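You operate a simulated robot arm through the tools that you are given. There is no shell and no other tool. Be economical: measure what you need, move in short steps, check, and stop when the job is done.

The job below is to be done with a simulated robot arm. You get a single attempt, and the scene is never put back.

TASK
Close the snack counter: lantern off and in the drawer, melting pot and warmer off.
Fine: drawer shut again. Set down upright: table lantern.
Where things are to end (x, y in the base frame): table lantern within 60 mm of [320, 630].

The check looks at the end state, three seconds after you hand in, the way a careful person would. Anything else that was tipped, shoved, dropped, spilled or broken makes it a failure.

THE ROBOT
A 7-joint arm with a two-finger parallel gripper, fixed in place. Base frame: the origin is at the foot of the arm, x ahead of it, y to its left, z up. Lengths are in mm, angles in rad, forces in N, time in s.
With the tool pointing down near the work surface it reaches from about 320 to 740 mm from the base axis. Its first joint turns from -2.007 to 2.007 rad. Payload 3.91 kg.
The TCP is the grasp point between the finger pads, 30 mm short of the fingertips. In the tool frame z runs along the fingers and y along their closing line. The gripper opens to 110 mm. The fingers are 20 mm wide and 10 mm thick; the gripper's body (48 by 112 mm) begins 55 mm behind the TCP.
Orientation is told as [roll, pitch, yaw] about the base's x, y, z axes, in that order, counted from this pose: with the fingers straight down and closing along the base's y, the tool's x points along the base's -x, its y along +y and its z along -z.

THE INTERFACE
- The arm moves only by the tool apply_moves. Its arguments are lists of equal length, an entry for each row: "delta_pos": the shift along the tool's x, y, z in units of 400 mm (1.0 is 400 mm), a list of three; "rot": the turn, a rotation vector about the tool's x, y, z in units of 120 degrees (1.0 is 120 degrees), a list of three; "grip": the opening in per cent of the stroke, from 0 (shut) to 100 (fully open). In form: {"delta_pos": [[dx, dy, dz], ...], "rot": [[ax, ay, az], ...], "grip": [grip, ...]}. A call has 1 to 12 rows; each row is the pose to reach, as a shift and turn from the pose commanded when the call began, along the tool's axes at that moment. A call with a number of a shift or a turn outside -1 to 1 is refused whole. Rows are played at 5 a second. More than 50 mm and 0.15 rad between two rows, or a gripper value outside its range, and nothing of the call is played. A pose out of reach is approached as far as the arm can. The call stops where the force on the tool passes 40 N (or 10 N more than at its start, if that is more) or the arm is blocked; 0.2 s more then pass. Each finger travels about 108 mm/s and halts on what it meets, pressing with about 30 N; the grip force reading is that of the motor and also rises with nothing between the fingers. The clock runs only during rows and for 0.2 s after the last one: add rows that repeat a pose to give the fingers time. The reply holds the time, the measured pose of the TCP, the force on the tool along the base axes, the opening and the grip force, in the units named above and with some noise, with the torque about the TCP (base axes, N m) and any sound that the robot's microphone picked up.
- Cameras (640 x 400 px; columns grow to the right, rows downward): "scene" is fixed at [215.4, 506.5, 1640.5]; the picture's right is [-0.99, 0.10, 0.00], its down [0.10, 0.98, -0.15] and it looks along [-0.02, -0.15, -0.99] (base axes); focal length 312 px, centre (320, 200). "wrist" rides on the gripper at [72, 17, -103] in the tool frame; the picture's right is [-0.23, 0.97, 0.00], its down [-0.76, -0.18, -0.62] and it looks along [-0.61, -0.14, 0.78] (tool axes); focal length 222 px, centre (320, 200). There is no depth. A picture from a camera that has moved, and an enlarged one, comes with that camera's place and axes in the base frame and with its lens. The place of the scene camera against the robot may be out by one fixed shift of up to 25 mm in any direction.
- capture(camera): a new picture of that camera. It takes no simulated time.
- slide_trunk(by): slides the trunk up (or, below 0, down) by that many mm; the arm rides with it, the base frame stays. It gives what a move gives, with no picture.
- enlarge(camera, box): a new picture of the part [left, top, right, bottom] of that camera's present view, enlarged. It takes no simulated time.
- finish_job(): hands the job in; it is judged then, once.

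Work in short steps. Places have to be worked out from the pictures, the camera data and where the tool is seen: move nearer, look again, correct. Check each grasp and each placing, and mend what went wrong. You have 120 turns and 84 pictures in all, those below and enlarged ones among them. Open the gripper and draw the arm clear of the work before you hand the job in, unless the task says otherwise; then end with one line.

The tools are called after "Emit:" as a command line: name --argument value ..., lists and objects as JSON in quotes. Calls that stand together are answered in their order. apply_moves: Moves the arm, as the interface text tells. Its arguments: {"type":"object","properties":{"delta_pos":{"type":"array","items":{"type":"array","items":{"type":"number"}}},"rot":{"type":"array","items":{"type":"array","items":{"type":"number"}}},"grip":{"type":"array","items":{"type":"number"}}},"required":["delta_pos","rot","grip"]} The other tools are called the same way: slide_trunk (by) slides the trunk up or down; capture (camera) takes a picture; enlarge (camera, box) takes an enlarged picture of a part of a camera's view; finish_job () hands the job in.

At the start:

```text
t: 0.0
position: [98.1, 366.8, 1310.1]
tool_rot: [-0.001, 0.002, -0.002]
force: [0.6, 0.8, 0.8]
wrist_torque: [0.01, 0.01, 0.01]
finger_gap: 109.7
gripper_force: 0.0
trunk travel left (down, up): [-875.0, 115.0]
```

scene: 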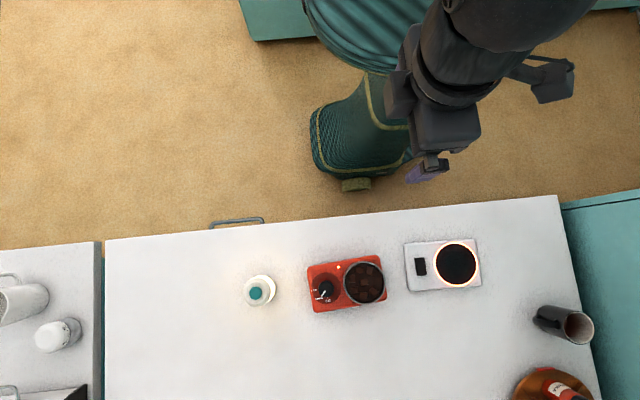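
wrist: 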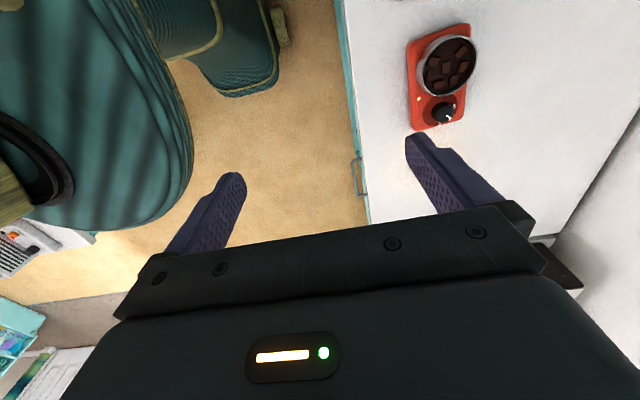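

I start by getting enlarged views of the counter to find the devices, switches and the drawer.

Emit:
enlarge --camera "scene" --box '[200, 200, 360, 330]'

Emit:
enlarge --camera "scene" --box '[300, 220, 500, 330]'

```text
3.08 times, centred on (280, 265) of scene
camera zoom: at [215.4, 506.5, 1640.5], right [-0.99, 0.1, 0.0], down [0.1, 0.98, -0.15], along [-0.02, -0.15, -0.99], focal length 962 px, centre (443, 0)
```

zoom: 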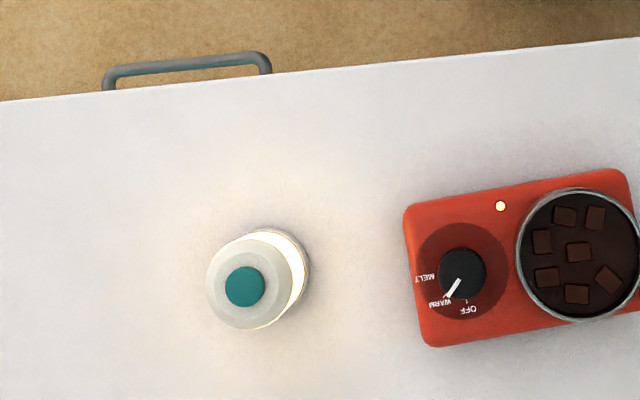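

```text
3.20 times, centred on (400, 275) of scene
camera zoom: at [215.4, 506.5, 1640.5], right [-0.99, 0.1, 0.0], down [0.1, 0.98, -0.15], along [-0.02, -0.15, -0.99], focal length 1000 px, centre (64, -40)
```

zoom: 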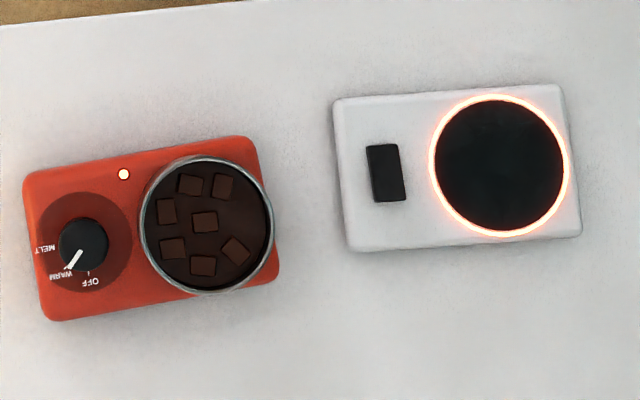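

The knob seems near (210, 585, ~975), so the counter top is around z 930. I lower the trunk somewhat, well clear above the counter, and look again.

Emit:
slide_trunk --by -120

Emit:
capture --camera "wrist"

```text
t: 1.5
position: [97.9, 367.2, 1189.7]
tool_rot: [-0.001, 0.0, 0.0]
force: [0.5, 0.7, -0.2]
wrist_torque: [0.01, -0.03, -0.01]
finger_gap: 110.0
gripper_force: 0.0
trunk travel left (down, up): [-755.0, 235.0]
```

```text
79 pictures are left
camera wrist: at [25.4, 382.3, 1293.0], right [0.23, 0.97, 0.0], down [0.76, -0.18, 0.62], along [0.61, -0.14, -0.78], focal length 222 px, centre (320, 200)
```

wrist: 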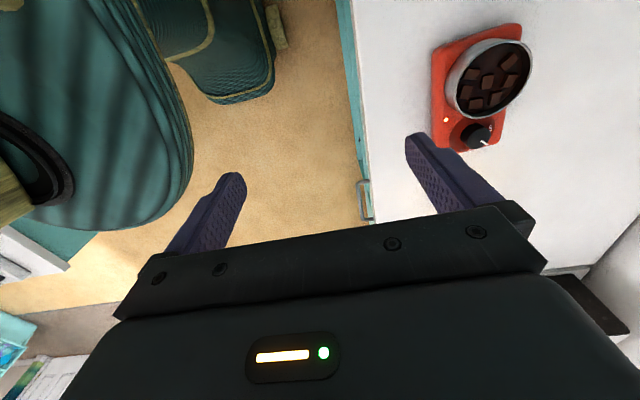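

Moving the tool to about (390, 330), still high, so the wrist camera looks at the drawer front and handle.

Emit:
apply_moves --delta_pos '[[-0.105, -0.013, 0], [-0.21, -0.026, 0], [-0.315, -0.039, 0], [-0.42, -0.052, 0], [-0.525, -0.065, 0], [-0.63, -0.078, 0], [-0.73, -0.092, 0]]' --rot '[[0, 0, 0], [0, 0, 0], [0, 0, 0], [0, 0, 0], [0, 0, 0], [0, 0, 0], [0, 0, 0]]' --grip '[100, 100, 100, 100, 100, 100, 100]'

Emit:
capture --camera "wrist"

Emit:
capture --camera "scene"

```text
t: 3.1
position: [391.9, 330.7, 1189.9]
tool_rot: [0.0, 0.001, 0.0]
force: [-0.1, 0.2, 0.2]
wrist_torque: [0.03, 0.05, -0.01]
finger_gap: 110.2
gripper_force: 0.0
trunk travel left (down, up): [-755.0, 235.0]
```

```text
78 pictures are left
camera wrist: at [319.6, 345.3, 1292.7], right [0.23, 0.97, 0.0], down [0.76, -0.18, 0.62], along [0.61, -0.14, -0.78], focal length 222 px, centre (320, 200)
```

wrist: 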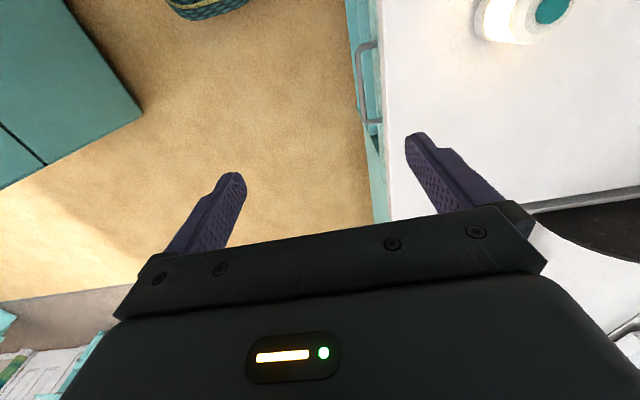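

```text
77 pictures are left
```

scene: 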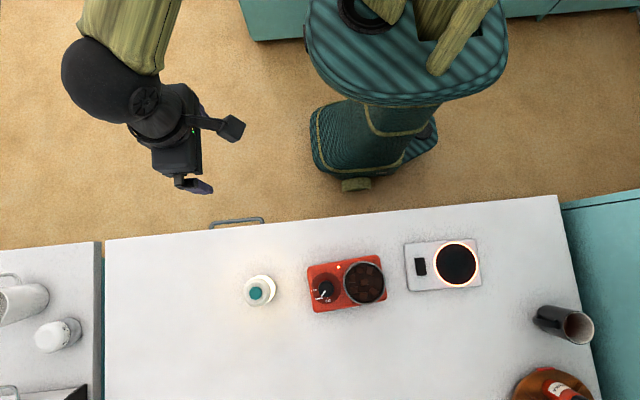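

Enlarging the handle area to measure its bar and the drawer front.

Emit:
enlarge --camera "wrist" --box '[320, 0, 480, 140]'

```text
2.86 times, centred on (400, 70) of wrist
camera zoom: at [319.6, 345.3, 1292.7], right [0.23, 0.97, 0.0], down [0.76, -0.18, 0.62], along [0.61, -0.14, -0.78], focal length 635 px, centre (91, 571)
```

zoom: 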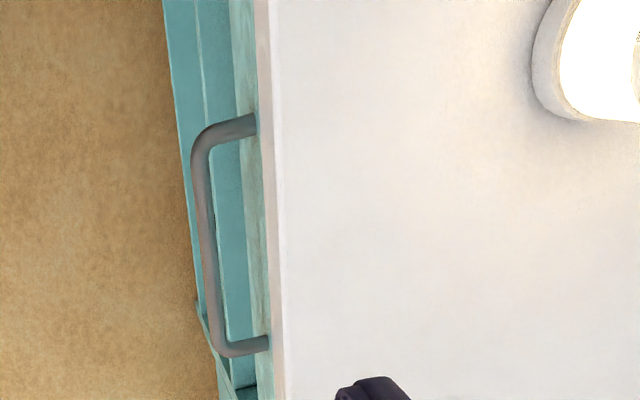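

Handle bar is about (432, 405, ~810), ~30 mm in front of the drawer face and under the counter lip, so I'll take it later with a horizontal tool (roll +90°). First the switches: move above the pot knob and look.

Emit:
apply_moves --delta_pos '[[0.06, 0.095, 0], [0.12, 0.19, 0], [0.18, 0.285, 0], [0.24, 0.38, 0], [0.3, 0.475, 0], [0.36, 0.57, 0.02], [0.39, 0.61, 0.1]]' --rot '[[0, 0, 0], [0, 0, 0], [0, 0, 0], [0, 0, 0], [0, 0, 0], [0, 0, 0], [0, 0, 0]]' --grip '[100, 100, 100, 100, 100, 100, 100]'

Emit:
capture --camera "wrist"

```text
t: 4.7
position: [232.9, 575.7, 1149.9]
tool_rot: [0.0, 0.0, -0.002]
force: [0.1, 0.0, 0.0]
wrist_torque: [-0.04, 0.02, -0.02]
finger_gap: 109.8
gripper_force: 0.0
trunk travel left (down, up): [-755.0, 235.0]
```

```text
75 pictures are left
camera wrist: at [160.7, 590.8, 1252.9], right [0.23, 0.97, 0.0], down [0.76, -0.18, 0.62], along [0.61, -0.14, -0.78], focal length 222 px, centre (320, 200)
```

wrist: 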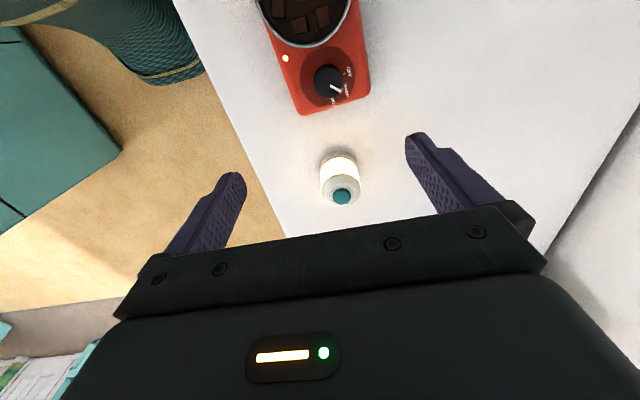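

Knob top about (219, 589, 958); lantern button about (359, 578, 1000). I go over the lantern with fingers closing, staying ~35 mm above the button.

Emit:
apply_moves --delta_pos '[[-0.11, 0.002, 0], [-0.22, 0.004, 0], [-0.315, 0.006, 0], [-0.315, 0.006, 0.1], [-0.315, 0.006, 0.2], [-0.315, 0.006, 0.2]]' --rot '[[0, 0, 0], [0, 0, 0], [0, 0, 0], [0, 0, 0], [0, 0, 0], [0, 0, 0]]' --grip '[60, 20, 0, 0, 0, 0]'

Emit:
capture --camera "wrist"

Emit:
capture --camera "scene"

```text
t: 6.1
position: [359.7, 575.5, 1070.0]
tool_rot: [-0.001, 0.0, -0.001]
force: [-0.6, 0.5, -0.6]
wrist_torque: [0.0, -0.02, 0.05]
finger_gap: 0.1
gripper_force: 30.5
trunk travel left (down, up): [-755.0, 235.0]
```

```text
74 pictures are left
camera wrist: at [286.8, 591.3, 1174.6], right [0.23, 0.97, 0.0], down [0.76, -0.18, 0.62], along [0.61, -0.14, -0.78], focal length 222 px, centre (320, 200)
```

wrist: 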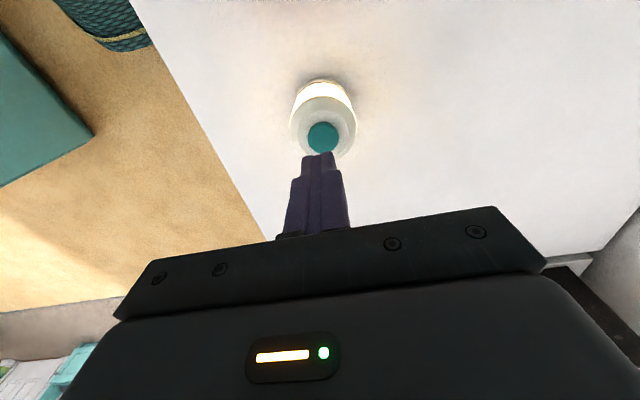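

```text
73 pictures are left
```

scene: 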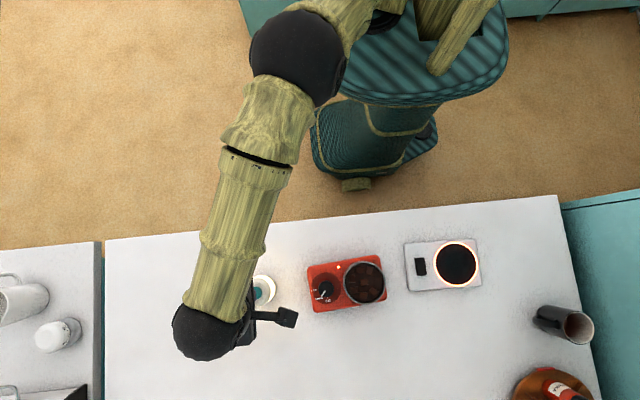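

The button is right under the fingertips (359.7, 576.5, 999). I press down in small rows and lift again.

Emit:
apply_moves --delta_pos '[[0, 0.003, 0.05], [0, 0.003, 0.085], [0, 0.003, 0.095], [0, 0.003, 0.1], [0, 0.003, 0.105], [0, 0.003, 0.11]]' --rot '[[0, 0, 0], [0, 0, 0], [0, 0, 0], [0, 0, 0], [0, 0, 0], [0, 0, 0]]' --grip '[0, 0, 0, 0, 0, 0]'

Emit:
capture --camera "wrist"

```text
t: 7.5
position: [358.9, 578.1, 1026.2]
tool_rot: [0.002, 0.002, 0.0]
force: [-1.2, 0.8, 4.2]
wrist_torque: [0.04, 0.03, -0.04]
finger_gap: 0.0
gripper_force: 30.0
trunk travel left (down, up): [-755.0, 235.0]
heard: click
```

```text
72 pictures are left
camera wrist: at [287.4, 593.1, 1130.0], right [0.23, 0.97, 0.0], down [0.76, -0.18, 0.62], along [0.61, -0.14, -0.78], focal length 222 px, centre (320, 200)
```

wrist: 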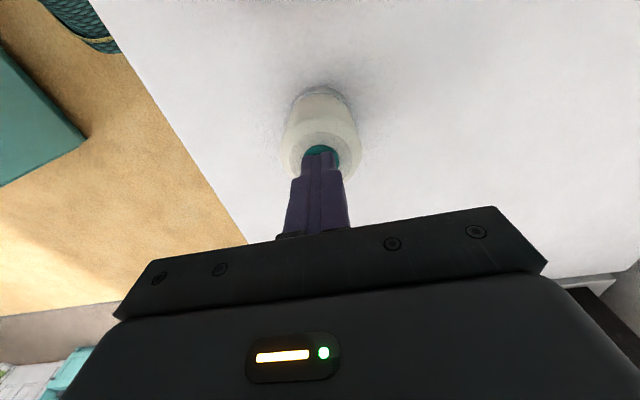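

A click and the lantern went dark. I lift off, straight up, and verify it stays off.

Emit:
apply_moves --delta_pos '[[0, 0, -0.05], [0, 0, -0.15], [0, 0, -0.25]]' --rot '[[0, 0, 0], [0, 0, 0], [0, 0, 0]]' --grip '[0, 0, 0]'

Emit:
enlarge --camera "wrist" --box '[200, 0, 460, 170]'

```text
t: 8.3
position: [359.9, 578.0, 1126.8]
tool_rot: [0.001, 0.001, 0.001]
force: [0.7, 0.5, -0.2]
wrist_torque: [0.02, 0.02, -0.02]
finger_gap: 0.0
gripper_force: 30.1
trunk travel left (down, up): [-755.0, 235.0]
```

```text
2.35 times, centred on (330, 85) of wrist
camera zoom: at [288.2, 592.4, 1229.6], right [0.23, 0.97, 0.0], down [0.76, -0.18, 0.62], along [0.61, -0.14, -0.78], focal length 523 px, centre (296, 471)
```

zoom: 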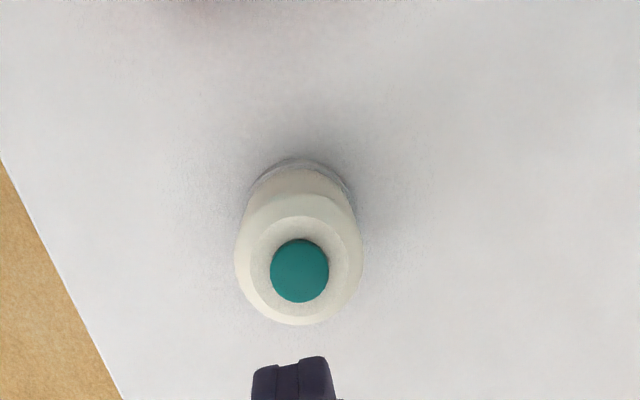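

Lantern is off. Next the knob: go above (219, 589) with the gripper opened partly and look closely.

Emit:
apply_moves --delta_pos '[[0.12, 0.01, 0], [0.24, 0.02, 0], [0.352, 0.028, 0], [0.352, 0.028, 0.1], [0.352, 0.028, 0.18]]' --rot '[[0, 0, 0], [0, 0, 0], [0, 0, 0], [0, 0, 0], [0, 0, 0]]' --grip '[20, 40, 65, 65, 65]'

Emit:
enlarge --camera "wrist" --box '[200, 0, 440, 200]'

```text
t: 9.5
position: [218.5, 590.4, 1053.9]
tool_rot: [0.001, 0.0, 0.001]
force: [0.2, -0.8, -0.1]
wrist_torque: [0.02, 0.02, 0.03]
finger_gap: 71.5
gripper_force: 0.0
trunk travel left (down, up): [-755.0, 235.0]
```

```text
2.00 times, centred on (320, 100) of wrist
camera zoom: at [146.4, 604.8, 1157.0], right [0.23, 0.97, 0.0], down [0.76, -0.18, 0.62], along [0.61, -0.14, -0.78], focal length 444 px, centre (320, 400)
```

zoom: 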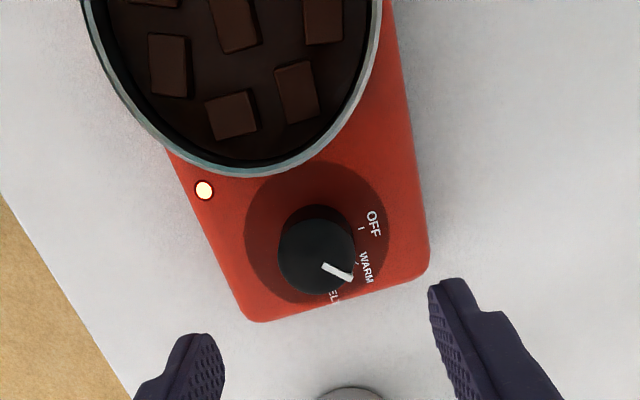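

Knob centre ≈ (219, 586.5), top ≈ 958; pointer is at ~45–50°, OFF tick straight at +y (90°), so it must turn ~42° counter-clockwise (from above). I pre-turn the tool -20° and come down around the knob.

Emit:
apply_moves --delta_pos '[[0, -0.01, 0], [0, -0.01, 0], [0, -0.01, 0.05], [0, -0.01, 0.12], [0, -0.01, 0.16], [0, -0.01, 0.19]]' --rot '[[0, 0, 0.06], [0, 0, 0.12], [0, 0, 0.167], [0, 0, 0.167], [0, 0, 0.167], [0, 0, 0.167]]' --grip '[65, 65, 65, 65, 65, 65]'

Emit:
capture --camera "wrist"

```text
t: 10.9
position: [220.3, 585.9, 977.5]
tool_rot: [0.002, 0.001, -0.351]
force: [-0.3, 0.1, 2.5]
wrist_torque: [-0.06, 0.04, -0.02]
finger_gap: 71.5
gripper_force: 0.0
trunk travel left (down, up): [-755.0, 235.0]
```

```text
69 pictures are left
camera wrist: at [157.0, 624.0, 1081.7], right [0.55, 0.84, 0.0], down [0.65, -0.43, 0.62], along [0.52, -0.34, -0.78], focal length 222 px, centre (320, 200)
```

wrist: 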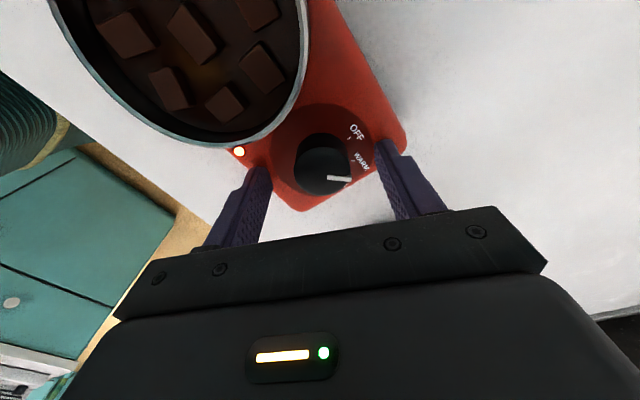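

The knob sits midway between the fingers. Close onto it.

Emit:
apply_moves --delta_pos '[[0, 0, 0], [0, 0, 0], [0, 0, 0]]' --rot '[[0, 0, 0], [0, 0, 0], [0, 0, 0]]' --grip '[40, 15, 15]'

```text
t: 11.7
position: [219.8, 585.7, 977.9]
tool_rot: [0.001, 0.0, -0.352]
force: [2.1, 3.3, 4.8]
wrist_torque: [0.15, -0.04, -0.01]
finger_gap: 32.9
gripper_force: 29.8
trunk travel left (down, up): [-755.0, 235.0]
```

Gripped at 33 mm. Turn about +42° (counter-clockwise from above) in small rows.

Emit:
apply_moves --delta_pos '[[0, 0, 0], [0, 0, 0], [0, 0, 0], [0, 0, 0], [0, 0, 0], [0, 0, 0], [0, 0, 0]]' --rot '[[0, 0, -0.06], [0, 0, -0.12], [0, 0, -0.18], [0, 0, -0.24], [0, 0, -0.3], [0, 0, -0.35], [0, 0, -0.35]]' --grip '[15, 15, 15, 15, 15, 15, 15]'

Emit:
enlarge --camera "wrist" --box '[200, 60, 440, 220]'

```text
t: 13.3
position: [217.8, 585.0, 978.1]
tool_rot: [0.002, 0.001, 0.386]
force: [-6.2, 5.8, 14.9]
wrist_torque: [-0.29, 0.72, 0.16]
finger_gap: 33.5
gripper_force: 30.1
trunk travel left (down, up): [-755.0, 235.0]
```

```text
2.50 times, centred on (320, 140) of wrist
camera zoom: at [143.8, 571.6, 1081.7], right [-0.16, 0.99, 0.0], down [0.77, 0.12, 0.62], along [0.62, 0.1, -0.78], focal length 555 px, centre (320, 350)
```

zoom: 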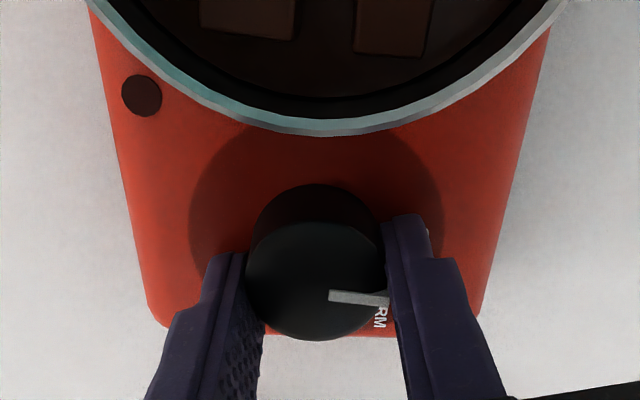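

The indicator light is out. Release and lift, then check the pointer.

Emit:
apply_moves --delta_pos '[[0, 0, 0], [0, 0, 0], [0, 0, -0.08], [0, 0, -0.2]]' --rot '[[0, 0, 0], [0, 0, 0], [0, 0, 0], [0, 0, 0]]' --grip '[45, 55, 55, 55]'

Emit:
enlarge --camera "wrist" --box '[200, 0, 440, 200]'

```text
t: 14.3
position: [218.5, 582.6, 1056.6]
tool_rot: [0.002, 0.001, 0.383]
force: [-1.0, -0.7, -1.2]
wrist_torque: [0.01, 0.02, -0.03]
finger_gap: 60.4
gripper_force: 0.1
trunk travel left (down, up): [-755.0, 235.0]
```

```text
2.00 times, centred on (320, 100) of wrist
camera zoom: at [145.9, 570.7, 1160.6], right [-0.15, 0.99, 0.0], down [0.77, 0.12, 0.62], along [0.62, 0.09, -0.78], focal length 444 px, centre (320, 400)
```

zoom: 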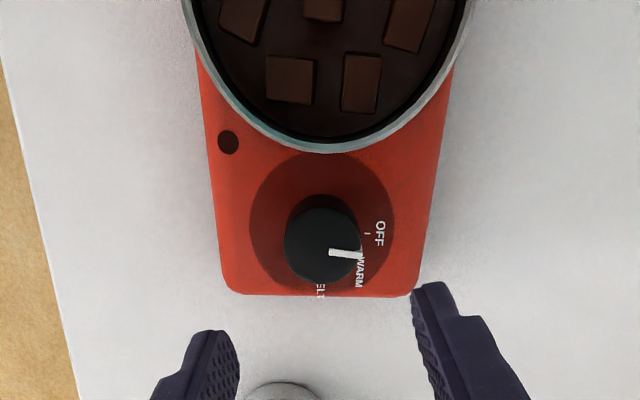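

Light is off, pointer nearly at OFF. Check with the scene camera for exact pointer angle and whether the pot shifted; first move the arm aside towards the warmer.

Emit:
apply_moves --delta_pos '[[0.1, 0.04, -0.1], [0.2, 0.08, -0.1], [0.3, 0.12, -0.1], [0.4, 0.16, -0.1], [0.46, 0.19, -0.1]]' --rot '[[0, 0, 0.06], [0, 0, 0.12], [0, 0, 0.18], [0, 0, 0.183], [0, 0, 0.183]]' --grip '[40, 20, 0, 0, 0]'

Emit:
enlarge --camera "scene" --box '[200, 200, 360, 330]'

Emit:
capture --camera "wrist"

```text
refused: row 1 steps farther than a row can; nothing moved
```

```text
3.08 times, centred on (280, 265) of scene
camera zoom: at [215.4, 506.5, 1640.5], right [-0.99, 0.1, 0.0], down [0.1, 0.98, -0.15], along [-0.02, -0.15, -0.99], focal length 962 px, centre (443, 0)
```

zoom: 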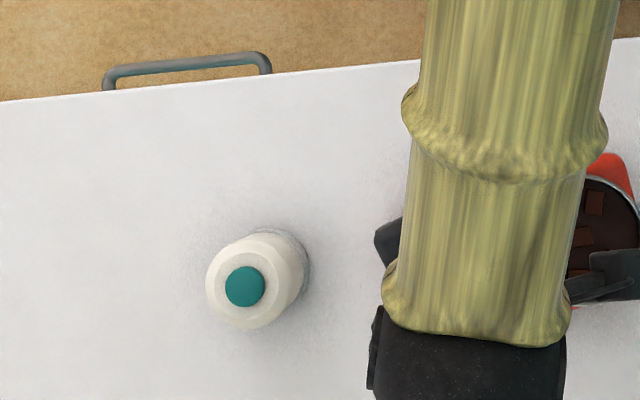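

```text
65 pictures are left
camera wrist: at [145.9, 570.7, 1160.6], right [-0.15, 0.99, 0.0], down [0.77, 0.12, 0.62], along [0.62, 0.09, -0.78], focal length 222 px, centre (320, 200)
```

wrist: 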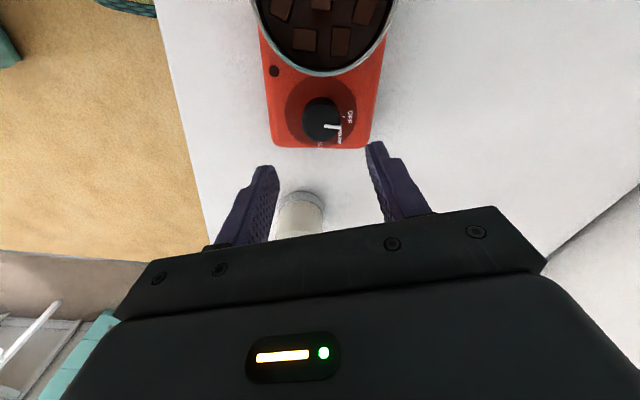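

Retry with smaller steps.

Emit:
apply_moves --delta_pos '[[0, 0, -0.1], [0.1, 0.03, -0.1], [0.2, 0.06, -0.1], [0.3, 0.09, -0.1], [0.4, 0.12, -0.1], [0.487, 0.15, -0.1]]' --rot '[[0, 0, 0.03], [0, 0, 0.06], [0, 0, 0.1], [0, 0, 0.14], [0, 0, 0.183], [0, 0, 0.183]]' --grip '[40, 20, 0, 0, 0, 0]'

Emit:
enlarge --camera "scene" --box '[280, 220, 400, 330]'

Emit:
capture --camera "wrist"

```text
t: 15.7
position: [15.3, 566.6, 1098.5]
tool_rot: [-0.001, 0.0, -0.002]
force: [-0.1, 0.7, -0.1]
wrist_torque: [0.01, -0.03, 0.01]
finger_gap: 0.0
gripper_force: 29.8
trunk travel left (down, up): [-755.0, 235.0]
```

```text
3.64 times, centred on (340, 275) of scene
camera zoom: at [215.4, 506.5, 1640.5], right [-0.99, 0.1, 0.0], down [0.1, 0.98, -0.15], along [-0.02, -0.15, -0.99], focal length 1136 px, centre (247, -73)
```

zoom: 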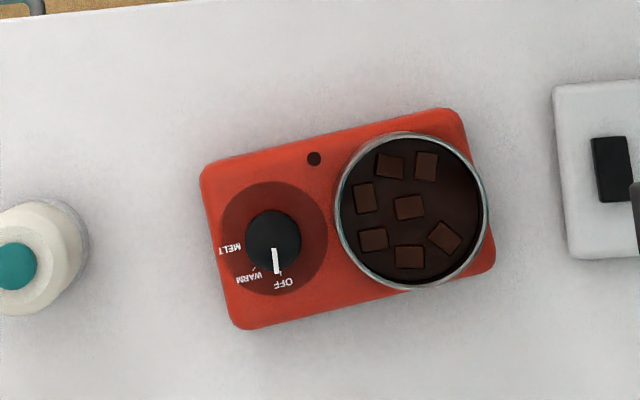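

```text
63 pictures are left
camera wrist: at [-57.6, 582.8, 1200.8], right [0.23, 0.97, 0.0], down [0.76, -0.18, 0.62], along [0.61, -0.14, -0.78], focal length 222 px, centre (320, 200)
```

wrist: 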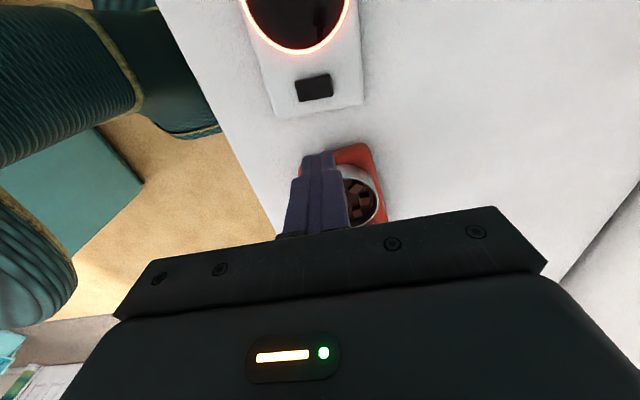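

The light is off and the pointer is at OFF. The pot moved only a few mm. Now look at the warmer's rocker closely.

Emit:
apply_moves --delta_pos '[[0.04, 0, 0.05], [0.04, 0, 0.1]]' --rot '[[0, 0, 0], [0, 0, 0]]' --grip '[0, 0]'

Emit:
enlarge --camera "wrist" --box '[240, 20, 400, 160]'

Emit:
enlarge --camera "scene" --box '[390, 220, 500, 310]'

```text
t: 16.3
position: [-0.0, 568.4, 1057.4]
tool_rot: [-0.001, 0.0, -0.003]
force: [-0.1, -0.8, -0.3]
wrist_torque: [0.01, 0.01, -0.03]
finger_gap: 0.3
gripper_force: 30.3
trunk travel left (down, up): [-755.0, 235.0]
```

```text
2.86 times, centred on (320, 90) of wrist
camera zoom: at [-71.9, 583.6, 1160.1], right [0.23, 0.97, 0.0], down [0.76, -0.18, 0.62], along [0.61, -0.14, -0.78], focal length 635 px, centre (320, 514)
```

zoom: 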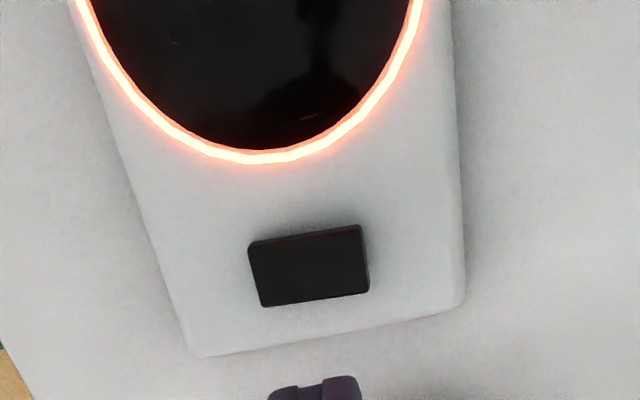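

```text
4.44 times, centred on (445, 265) of scene
camera zoom: at [215.4, 506.5, 1640.5], right [-0.99, 0.1, 0.0], down [0.1, 0.98, -0.15], along [-0.02, -0.15, -0.99], focal length 1389 px, centre (-236, -89)
```

zoom: 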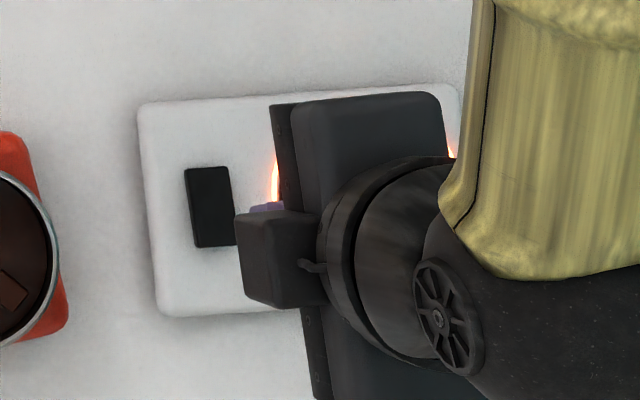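

Rocker centre ≈ (-4, 564, 936). I enlarge it strongly to see which end is raised.

Emit:
enlarge --camera "wrist" --box '[295, 70, 345, 102]'

```text
12.50 times, centred on (320, 86) of wrist
camera zoom: at [-71.9, 583.6, 1160.1], right [0.23, 0.97, 0.0], down [0.76, -0.18, 0.62], along [0.61, -0.14, -0.78], focal length 2776 px, centre (320, 1625)
```

zoom: 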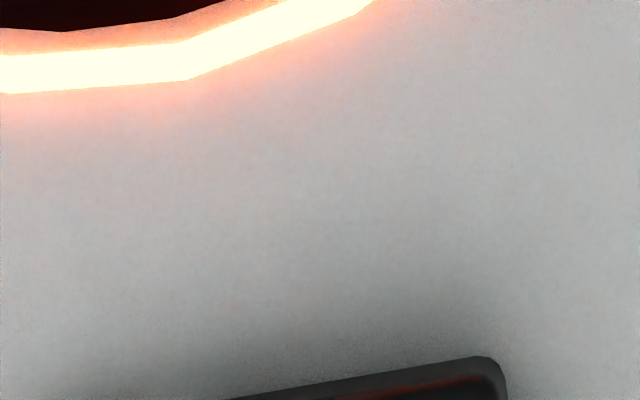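

Emit:
enlarge --camera "wrist" --box '[286, 92, 350, 132]'

```text
10.00 times, centred on (318, 112) of wrist
camera zoom: at [-71.9, 583.6, 1160.1], right [0.23, 0.97, 0.0], down [0.76, -0.18, 0.62], along [0.61, -0.14, -0.78], focal length 2221 px, centre (340, 1080)
```

zoom: 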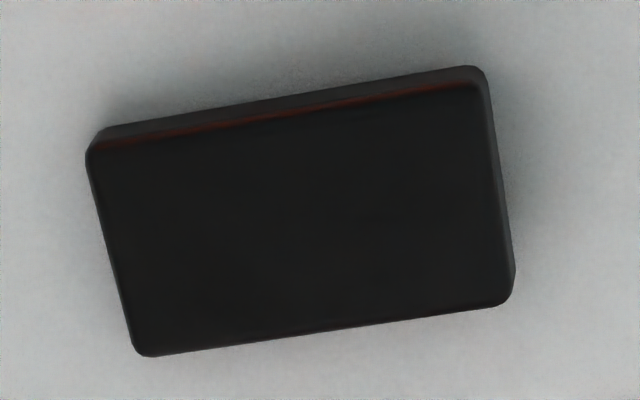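

Ends look nearly level, so I'll press lightly near the +y end first, in small steps, and watch the ring.

Emit:
apply_moves --delta_pos '[[0.01, 0.018, 0.1], [0.01, 0.018, 0.2], [0.01, 0.018, 0.222], [0.01, 0.018, 0.229], [0.01, 0.018, 0.236], [0.01, 0.018, 0.243]]' --rot '[[0, 0, 0], [0, 0, 0], [0, 0, 0], [0, 0, 0], [0, 0, 0], [0, 0, 0]]' --grip '[0, 0, 0, 0, 0, 0]'

Emit:
capture --camera "wrist"

```text
t: 17.8
position: [-4.4, 576.0, 966.8]
tool_rot: [0.01, 0.002, -0.001]
force: [2.6, -8.6, 18.6]
wrist_torque: [-0.43, -0.04, 0.05]
finger_gap: 0.1
gripper_force: 30.2
trunk travel left (down, up): [-755.0, 235.0]
heard: click
stopped in row 6: the force on the tool passed its limit at 42 N (the readings are from after the stop); the commanded pose is now the measured one
```

```text
58 pictures are left
camera wrist: at [-76.1, 590.0, 1070.4], right [0.23, 0.97, 0.01], down [0.76, -0.19, 0.62], along [0.61, -0.13, -0.78], focal length 222 px, centre (320, 200)
```

wrist: 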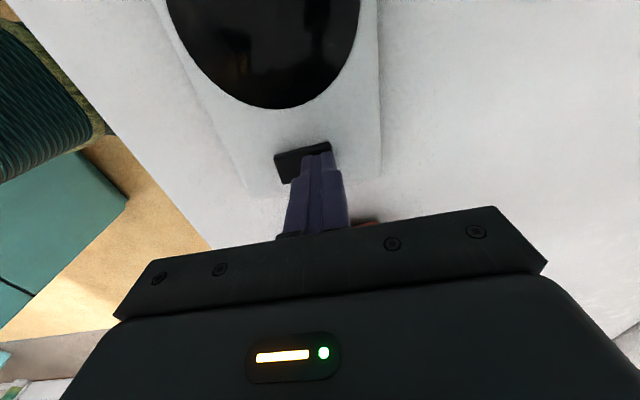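

Click, and the ring went dark. Lift straight up and check that it stays off.

Emit:
apply_moves --delta_pos '[[0, 0, -0.05], [0, 0, -0.15], [0, 0, -0.27], [0, 0, -0.39]]' --rot '[[0, 0, 0], [0, 0, 0], [0, 0, 0], [0, 0, 0]]' --grip '[0, 0, 0, 0]'

Emit:
capture --camera "wrist"

```text
t: 18.8
position: [-5.8, 575.4, 1120.4]
tool_rot: [0.008, -0.001, -0.001]
force: [0.8, 0.3, -0.4]
wrist_torque: [0.01, -0.02, -0.01]
finger_gap: 0.0
gripper_force: 30.2
trunk travel left (down, up): [-755.0, 235.0]
```

```text
57 pictures are left
camera wrist: at [-76.7, 589.9, 1224.2], right [0.23, 0.97, 0.01], down [0.76, -0.18, 0.62], along [0.61, -0.14, -0.78], focal length 222 px, centre (320, 200)
```

wrist: 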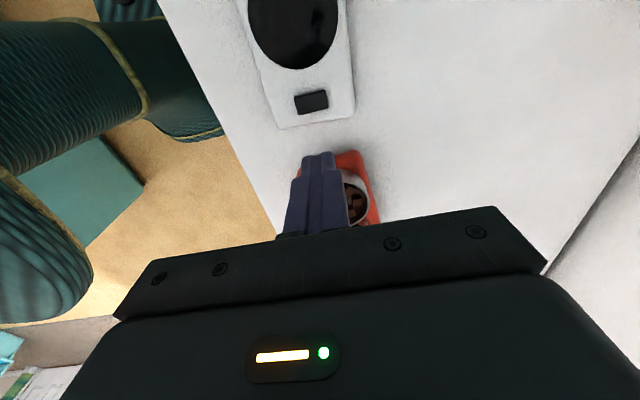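

Warmer stays off. Now move back and over to the front of the drawer, staying high.

Emit:
apply_moves --delta_pos '[[-0.084, -0.073, 0], [-0.168, -0.146, 0], [-0.252, -0.219, 0], [-0.336, -0.292, 0], [-0.42, -0.365, 0], [-0.504, -0.438, 0], [-0.588, -0.511, 0], [-0.672, -0.584, 0], [-0.756, -0.657, 0], [-0.84, -0.73, 0], [-0.92, -0.8, 0], [-0.99, -0.86, 0]]' --rot '[[0, 0, 0], [0, 0, 0], [0, 0, 0], [0, 0, 0], [0, 0, 0], [0, 0, 0], [0, 0, 0], [0, 0, 0], [0, 0, 0], [0, 0, 0], [0, 0, 0], [0, 0, 0]]' --grip '[0, 0, 0, 0, 0, 0, 0, 0, 0, 0, 0, 0]'

```text
t: 21.4
position: [391.9, 231.8, 1116.9]
tool_rot: [0.01, 0.002, 0.001]
force: [0.1, -0.1, -0.7]
wrist_torque: [-0.02, 0.03, -0.02]
finger_gap: 0.0
gripper_force: 30.0
trunk travel left (down, up): [-755.0, 235.0]
```

Now turn the tool to horizontal (roll +90°, fingers pointing +y, closing vertically).

Emit:
apply_moves --delta_pos '[[-0.01, 0, 0], [-0.02, 0, 0], [-0.03, 0, 0], [-0.04, 0, 0], [-0.05, 0, 0], [-0.06, 0, 0], [-0.07, 0, 0], [-0.08, 0, 0], [-0.09, 0, 0], [-0.1, 0, 0], [-0.1, 0, 0]]' --rot '[[-0.07, 0, 0], [-0.14, 0, 0], [-0.21, 0, 0], [-0.28, 0, 0], [-0.35, 0, 0], [-0.42, 0, 0], [-0.49, 0, 0], [-0.56, 0, 0], [-0.63, 0, 0], [-0.7, 0, 0], [-0.745, 0, 0]]' --grip '[0, 20, 40, 45, 45, 45, 45, 45, 45, 45, 45]'

Emit:
capture --camera "scene"

```text
t: 23.8
position: [432.7, 233.2, 1116.9]
tool_rot: [1.573, 0.0, -0.002]
force: [-0.4, 0.3, 0.0]
wrist_torque: [-0.04, 0.03, 0.0]
finger_gap: 49.5
gripper_force: 0.1
trunk travel left (down, up): [-755.0, 235.0]
```

```text
56 pictures are left
```

scene: 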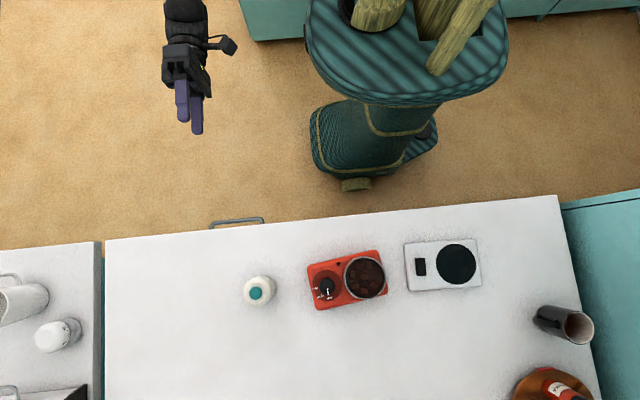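

Orientation reached. Lower with the trunk to about handle height (arm is well in front of the counter), then look.

Emit:
slide_trunk --by -280

Emit:
capture --camera "wrist"

```text
t: 26.6
position: [431.2, 231.6, 836.8]
tool_rot: [1.57, -0.001, -0.002]
force: [0.0, 0.7, 0.7]
wrist_torque: [-0.04, 0.01, -0.02]
finger_gap: 49.5
gripper_force: 0.0
trunk travel left (down, up): [-475.0, 515.0]
```

```text
55 pictures are left
camera wrist: at [359.4, 126.9, 853.9], right [0.23, 0.0, 0.97], down [0.76, -0.62, -0.18], along [0.61, 0.78, -0.14], focal length 222 px, centre (320, 200)
```

wrist: 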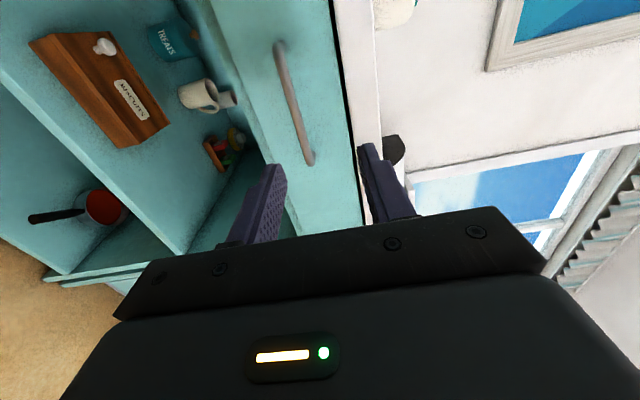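

Handle bar runs x≈371–500 at z≈808. Lower to that height, advance to y≈345, and look again.

Emit:
apply_moves --delta_pos '[[0, -0.072, 0.05], [0, -0.072, 0.15], [0, -0.072, 0.25], [0, -0.072, 0.28]]' --rot '[[0, 0, 0], [0, 0, 0], [0, 0, 0], [0, 0, 0]]' --grip '[45, 45, 45, 45]'

Emit:
capture --camera "wrist"

Emit:
enlarge --camera "scene" --box '[130, 140, 330, 260]'

```text
t: 27.6
position: [432.7, 342.9, 807.7]
tool_rot: [1.569, 0.0, -0.001]
force: [0.2, 0.1, 0.1]
wrist_torque: [0.01, 0.03, 0.04]
finger_gap: 49.6
gripper_force: 0.1
trunk travel left (down, up): [-475.0, 515.0]
```

```text
54 pictures are left
camera wrist: at [360.2, 239.1, 824.6], right [0.23, 0.0, 0.97], down [0.76, -0.62, -0.18], along [0.61, 0.78, -0.14], focal length 222 px, centre (320, 200)
```

wrist: 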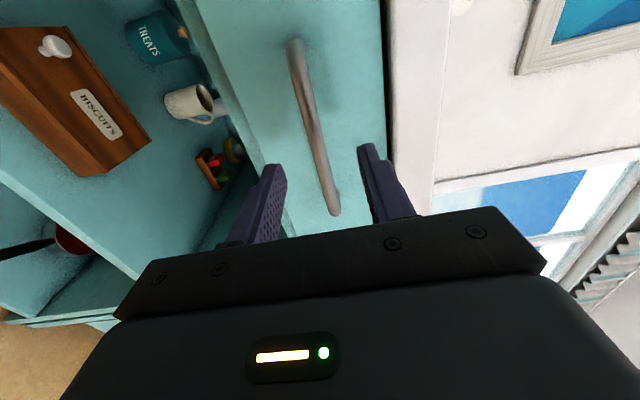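

```text
3.20 times, centred on (230, 200) of scene
camera zoom: at [215.4, 506.5, 1640.5], right [-0.99, 0.1, 0.0], down [0.1, 0.98, -0.15], along [-0.02, -0.15, -0.99], focal length 1000 px, centre (608, 200)
```

zoom: 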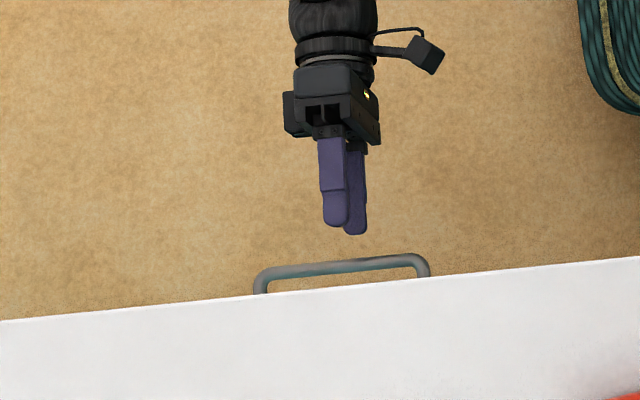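

Bar ≈ (432, 404, 807), centred between the fingers. Advance to TCP y≈391 and close.

Emit:
apply_moves --delta_pos '[[0, 0, 0.06], [0, 0, 0.12], [0, 0, 0.12], [0, 0, 0.12], [0, 0, 0.12]]' --rot '[[0, 0, 0], [0, 0, 0], [0, 0, 0], [0, 0, 0], [0, 0, 0]]' --grip '[45, 45, 10, 0, 0]'

Emit:
capture --camera "wrist"

```text
t: 28.8
position: [432.3, 391.8, 805.4]
tool_rot: [1.566, 0.003, -0.001]
force: [-4.1, -1.3, -15.6]
wrist_torque: [-0.22, -0.16, -0.9]
finger_gap: 11.8
gripper_force: 45.2
trunk travel left (down, up): [-475.0, 515.0]
```

```text
52 pictures are left
camera wrist: at [359.7, 286.7, 823.1], right [0.23, 0.01, 0.97], down [0.76, -0.62, -0.18], along [0.61, 0.78, -0.15], focal length 222 px, centre (320, 200)
```

wrist: 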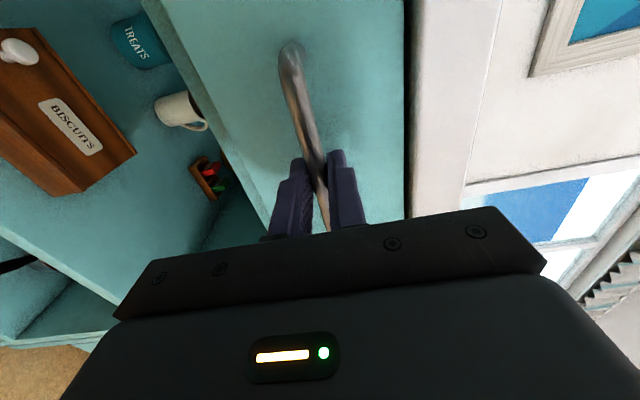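

The bar is held (11.8 mm gap). Pull along -y in small steps, lowering 2 mm to relieve the vertical load.

Emit:
apply_moves --delta_pos '[[0, -0.005, -0.03], [0, -0.005, -0.07], [0, -0.005, -0.12], [0, -0.005, -0.17], [0, -0.005, -0.22]]' --rot '[[0, 0, 0], [0, 0, 0], [0, 0, 0], [0, 0, 0], [0, 0, 0]]' --grip '[0, 0, 0, 0, 0]'

Emit:
capture --camera "scene"

```text
t: 30.0
position: [432.1, 303.0, 805.8]
tool_rot: [1.57, 0.001, -0.003]
force: [0.1, -0.9, -8.4]
wrist_torque: [-0.1, -0.14, 0.04]
finger_gap: 11.6
gripper_force: 44.9
trunk travel left (down, up): [-475.0, 515.0]
```

```text
51 pictures are left
```

scene: 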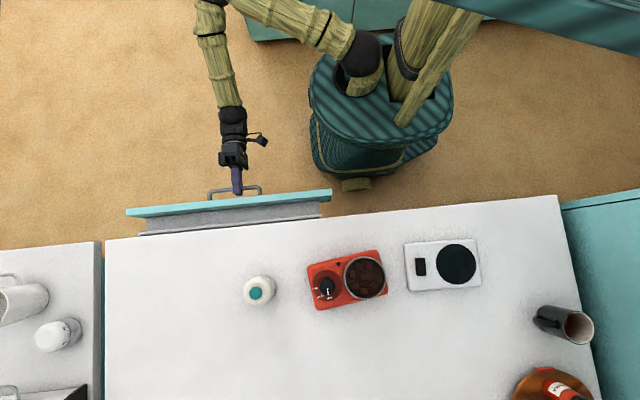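

The drawer slides nicely (e≈89 mm). Continue pulling to about 170 mm, then check.

Emit:
apply_moves --delta_pos '[[0, 0, -0.05], [0, 0, -0.1], [0, 0, -0.15], [0, 0, -0.2]]' --rot '[[0, 0, 0], [0, 0, 0], [0, 0, 0], [0, 0, 0]]' --grip '[0, 0, 0, 0]'

Emit:
capture --camera "scene"

```text
t: 31.0
position: [432.2, 223.4, 805.4]
tool_rot: [1.57, 0.002, 0.001]
force: [-1.3, -0.8, -12.0]
wrist_torque: [-0.03, -0.2, -0.39]
finger_gap: 11.8
gripper_force: 45.0
trunk travel left (down, up): [-475.0, 515.0]
```

```text
50 pictures are left
```

scene: 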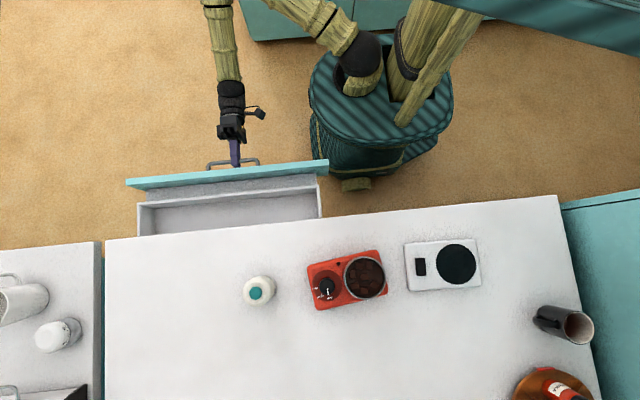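

The drawer is empty and clear. Pull another ~58 mm, with room remaining to the robot's body.

Emit:
apply_moves --delta_pos '[[0, 0, -0.04], [0, 0, -0.08], [0, 0, -0.115], [0, 0, -0.145]]' --rot '[[0, 0, 0], [0, 0, 0], [0, 0, 0], [0, 0, 0]]' --grip '[0, 0, 0, 0]'

Emit:
capture --camera "scene"

Emit:
capture --camera "wrist"

```text
t: 32.0
position: [433.3, 165.8, 805.0]
tool_rot: [1.568, 0.003, 0.001]
force: [-4.4, -1.2, -14.5]
wrist_torque: [-0.15, -0.13, 0.52]
finger_gap: 11.6
gripper_force: 44.8
trunk travel left (down, up): [-475.0, 515.0]
```

```text
49 pictures are left
```

scene: 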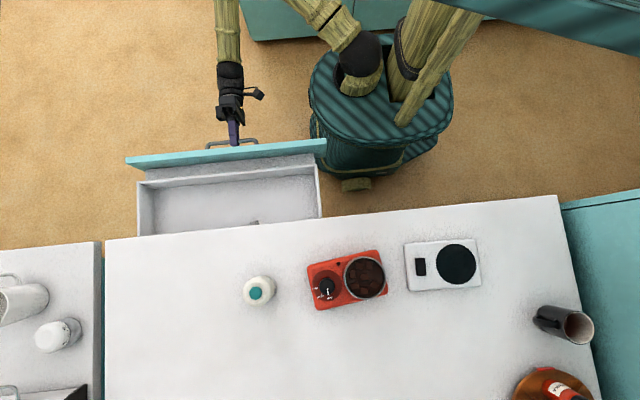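

```text
48 pictures are left
camera wrist: at [359.6, 60.5, 822.6], right [0.23, 0.0, 0.97], down [0.76, -0.62, -0.18], along [0.61, 0.78, -0.14], focal length 222 px, centre (320, 200)
```

wrist: 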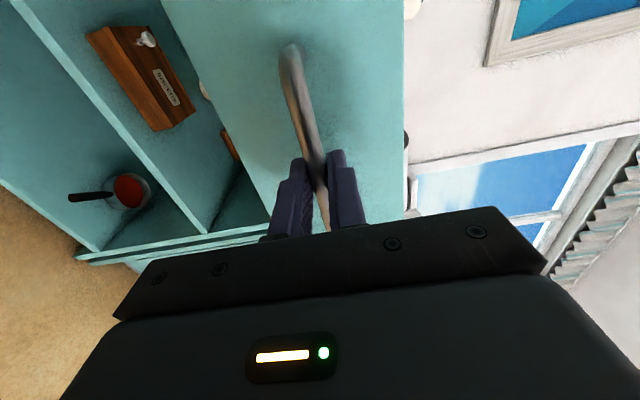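

Something small is visible at the drawer's rear; enlarge to see.

Emit:
enlarge --camera "scene" --box '[120, 130, 340, 250]'

```text
2.91 times, centred on (230, 190) of scene
camera zoom: at [215.4, 506.5, 1640.5], right [-0.99, 0.1, 0.0], down [0.1, 0.98, -0.15], along [-0.02, -0.15, -0.99], focal length 909 px, centre (582, 229)
```

zoom: 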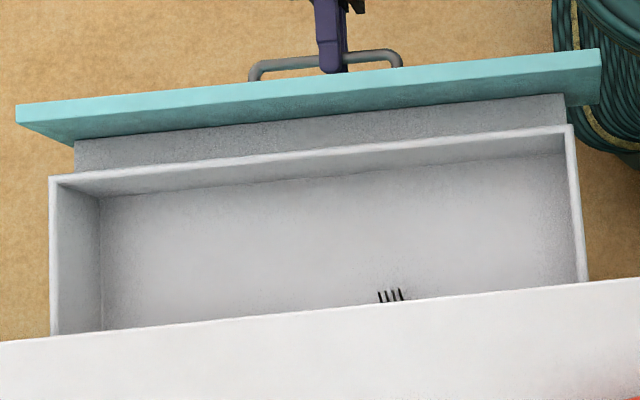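

A fork lies at x≈397, y≥417 (in open position); lantern at x≈315 stays clear of it. Drawer opening is ≈226 mm. Release the handle and back off.

Emit:
apply_moves --delta_pos '[[0, 0, 0], [0, 0, 0], [0, 0, -0.05], [0, 0, -0.11]]' --rot '[[0, 0, 0], [0, 0, 0], [0, 0, 0], [0, 0, 0]]' --grip '[20, 45, 45, 45]'

Emit:
slide_trunk --by 300

Emit:
capture --camera "scene"

```text
t: 33.0
position: [432.3, 120.9, 806.0]
tool_rot: [1.567, 0.0, -0.002]
force: [0.2, 0.7, -0.2]
wrist_torque: [-0.02, 0.01, 0.0]
finger_gap: 49.5
gripper_force: 0.1
trunk travel left (down, up): [-475.0, 515.0]
```

```text
t: 36.0
position: [432.4, 121.2, 1104.7]
tool_rot: [1.568, 0.0, -0.002]
force: [-0.2, 0.2, 0.0]
wrist_torque: [0.03, 0.01, 0.01]
finger_gap: 49.5
gripper_force: 0.1
trunk travel left (down, up): [-775.0, 215.0]
```

```text
46 pictures are left
```

scene: 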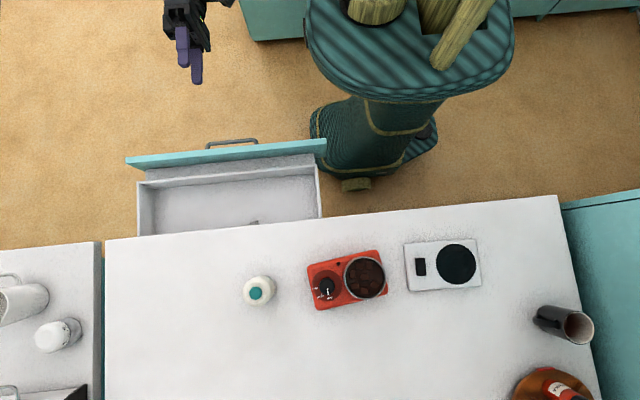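

Drawer stays put. Roll the tool back to pointing down while moving towards +y at height.

Emit:
apply_moves --delta_pos '[[0, 0, 0.05], [0, 0, 0.1], [0, 0, 0.15], [0, 0, 0.2], [0, 0, 0.25], [0, 0, 0.3], [0, 0, 0.35], [0, 0, 0.4], [0, 0, 0.45], [0, 0, 0.5], [0, 0, 0.5]]' --rot '[[0.07, 0, 0], [0.14, 0, 0], [0.21, 0, 0], [0.28, 0, 0], [0.35, 0, 0], [0.42, 0, 0], [0.49, 0, 0], [0.56, 0, 0], [0.63, 0, 0], [0.7, 0, 0], [0.7487, 0, 0]]' --grip '[60, 80, 80, 80, 80, 80, 80, 80, 80, 80, 80]'

```text
t: 38.4
position: [433.3, 320.9, 1105.8]
tool_rot: [-0.001, 0.0, -0.002]
force: [0.3, 1.1, 0.1]
wrist_torque: [-0.01, -0.01, 0.01]
finger_gap: 88.0
gripper_force: 0.0
trunk travel left (down, up): [-775.0, 215.0]
```

Now yaw +90° while moving over the lantern.

Emit:
apply_moves --delta_pos '[[0.017, 0.058, 0], [0.034, 0.116, 0], [0.051, 0.174, 0], [0.068, 0.232, 0], [0.085, 0.29, 0], [0.102, 0.348, 0], [0.119, 0.406, 0], [0.136, 0.464, 0], [0.153, 0.522, 0], [0.17, 0.58, 0], [0.184, 0.64, 0]]' --rot '[[0, 0, -0.07], [0, 0, -0.14], [0, 0, -0.21], [0, 0, -0.28], [0, 0, -0.35], [0, 0, -0.42], [0, 0, -0.49], [0, 0, -0.56], [0, 0, -0.63], [0, 0, -0.7], [0, 0, -0.749]]' --grip '[80, 80, 80, 80, 80, 80, 80, 80, 80, 80, 80]'

Emit:
capture --camera "wrist"

```text
t: 40.8
position: [359.0, 579.7, 1104.5]
tool_rot: [0.001, 0.0, 1.576]
force: [-0.2, -0.1, -0.4]
wrist_torque: [0.01, -0.04, 0.04]
finger_gap: 87.8
gripper_force: 0.1
trunk travel left (down, up): [-775.0, 215.0]
```

```text
45 pictures are left
camera wrist: at [341.1, 505.6, 1209.0], right [-0.97, 0.22, 0.0], down [0.18, 0.76, 0.62], along [0.14, 0.61, -0.78], focal length 222 px, centre (320, 200)
```

wrist: 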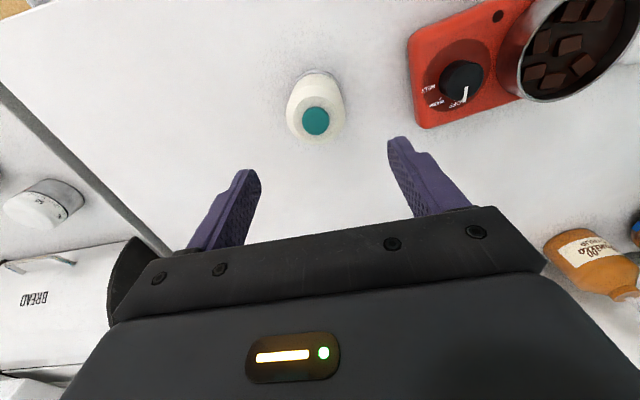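

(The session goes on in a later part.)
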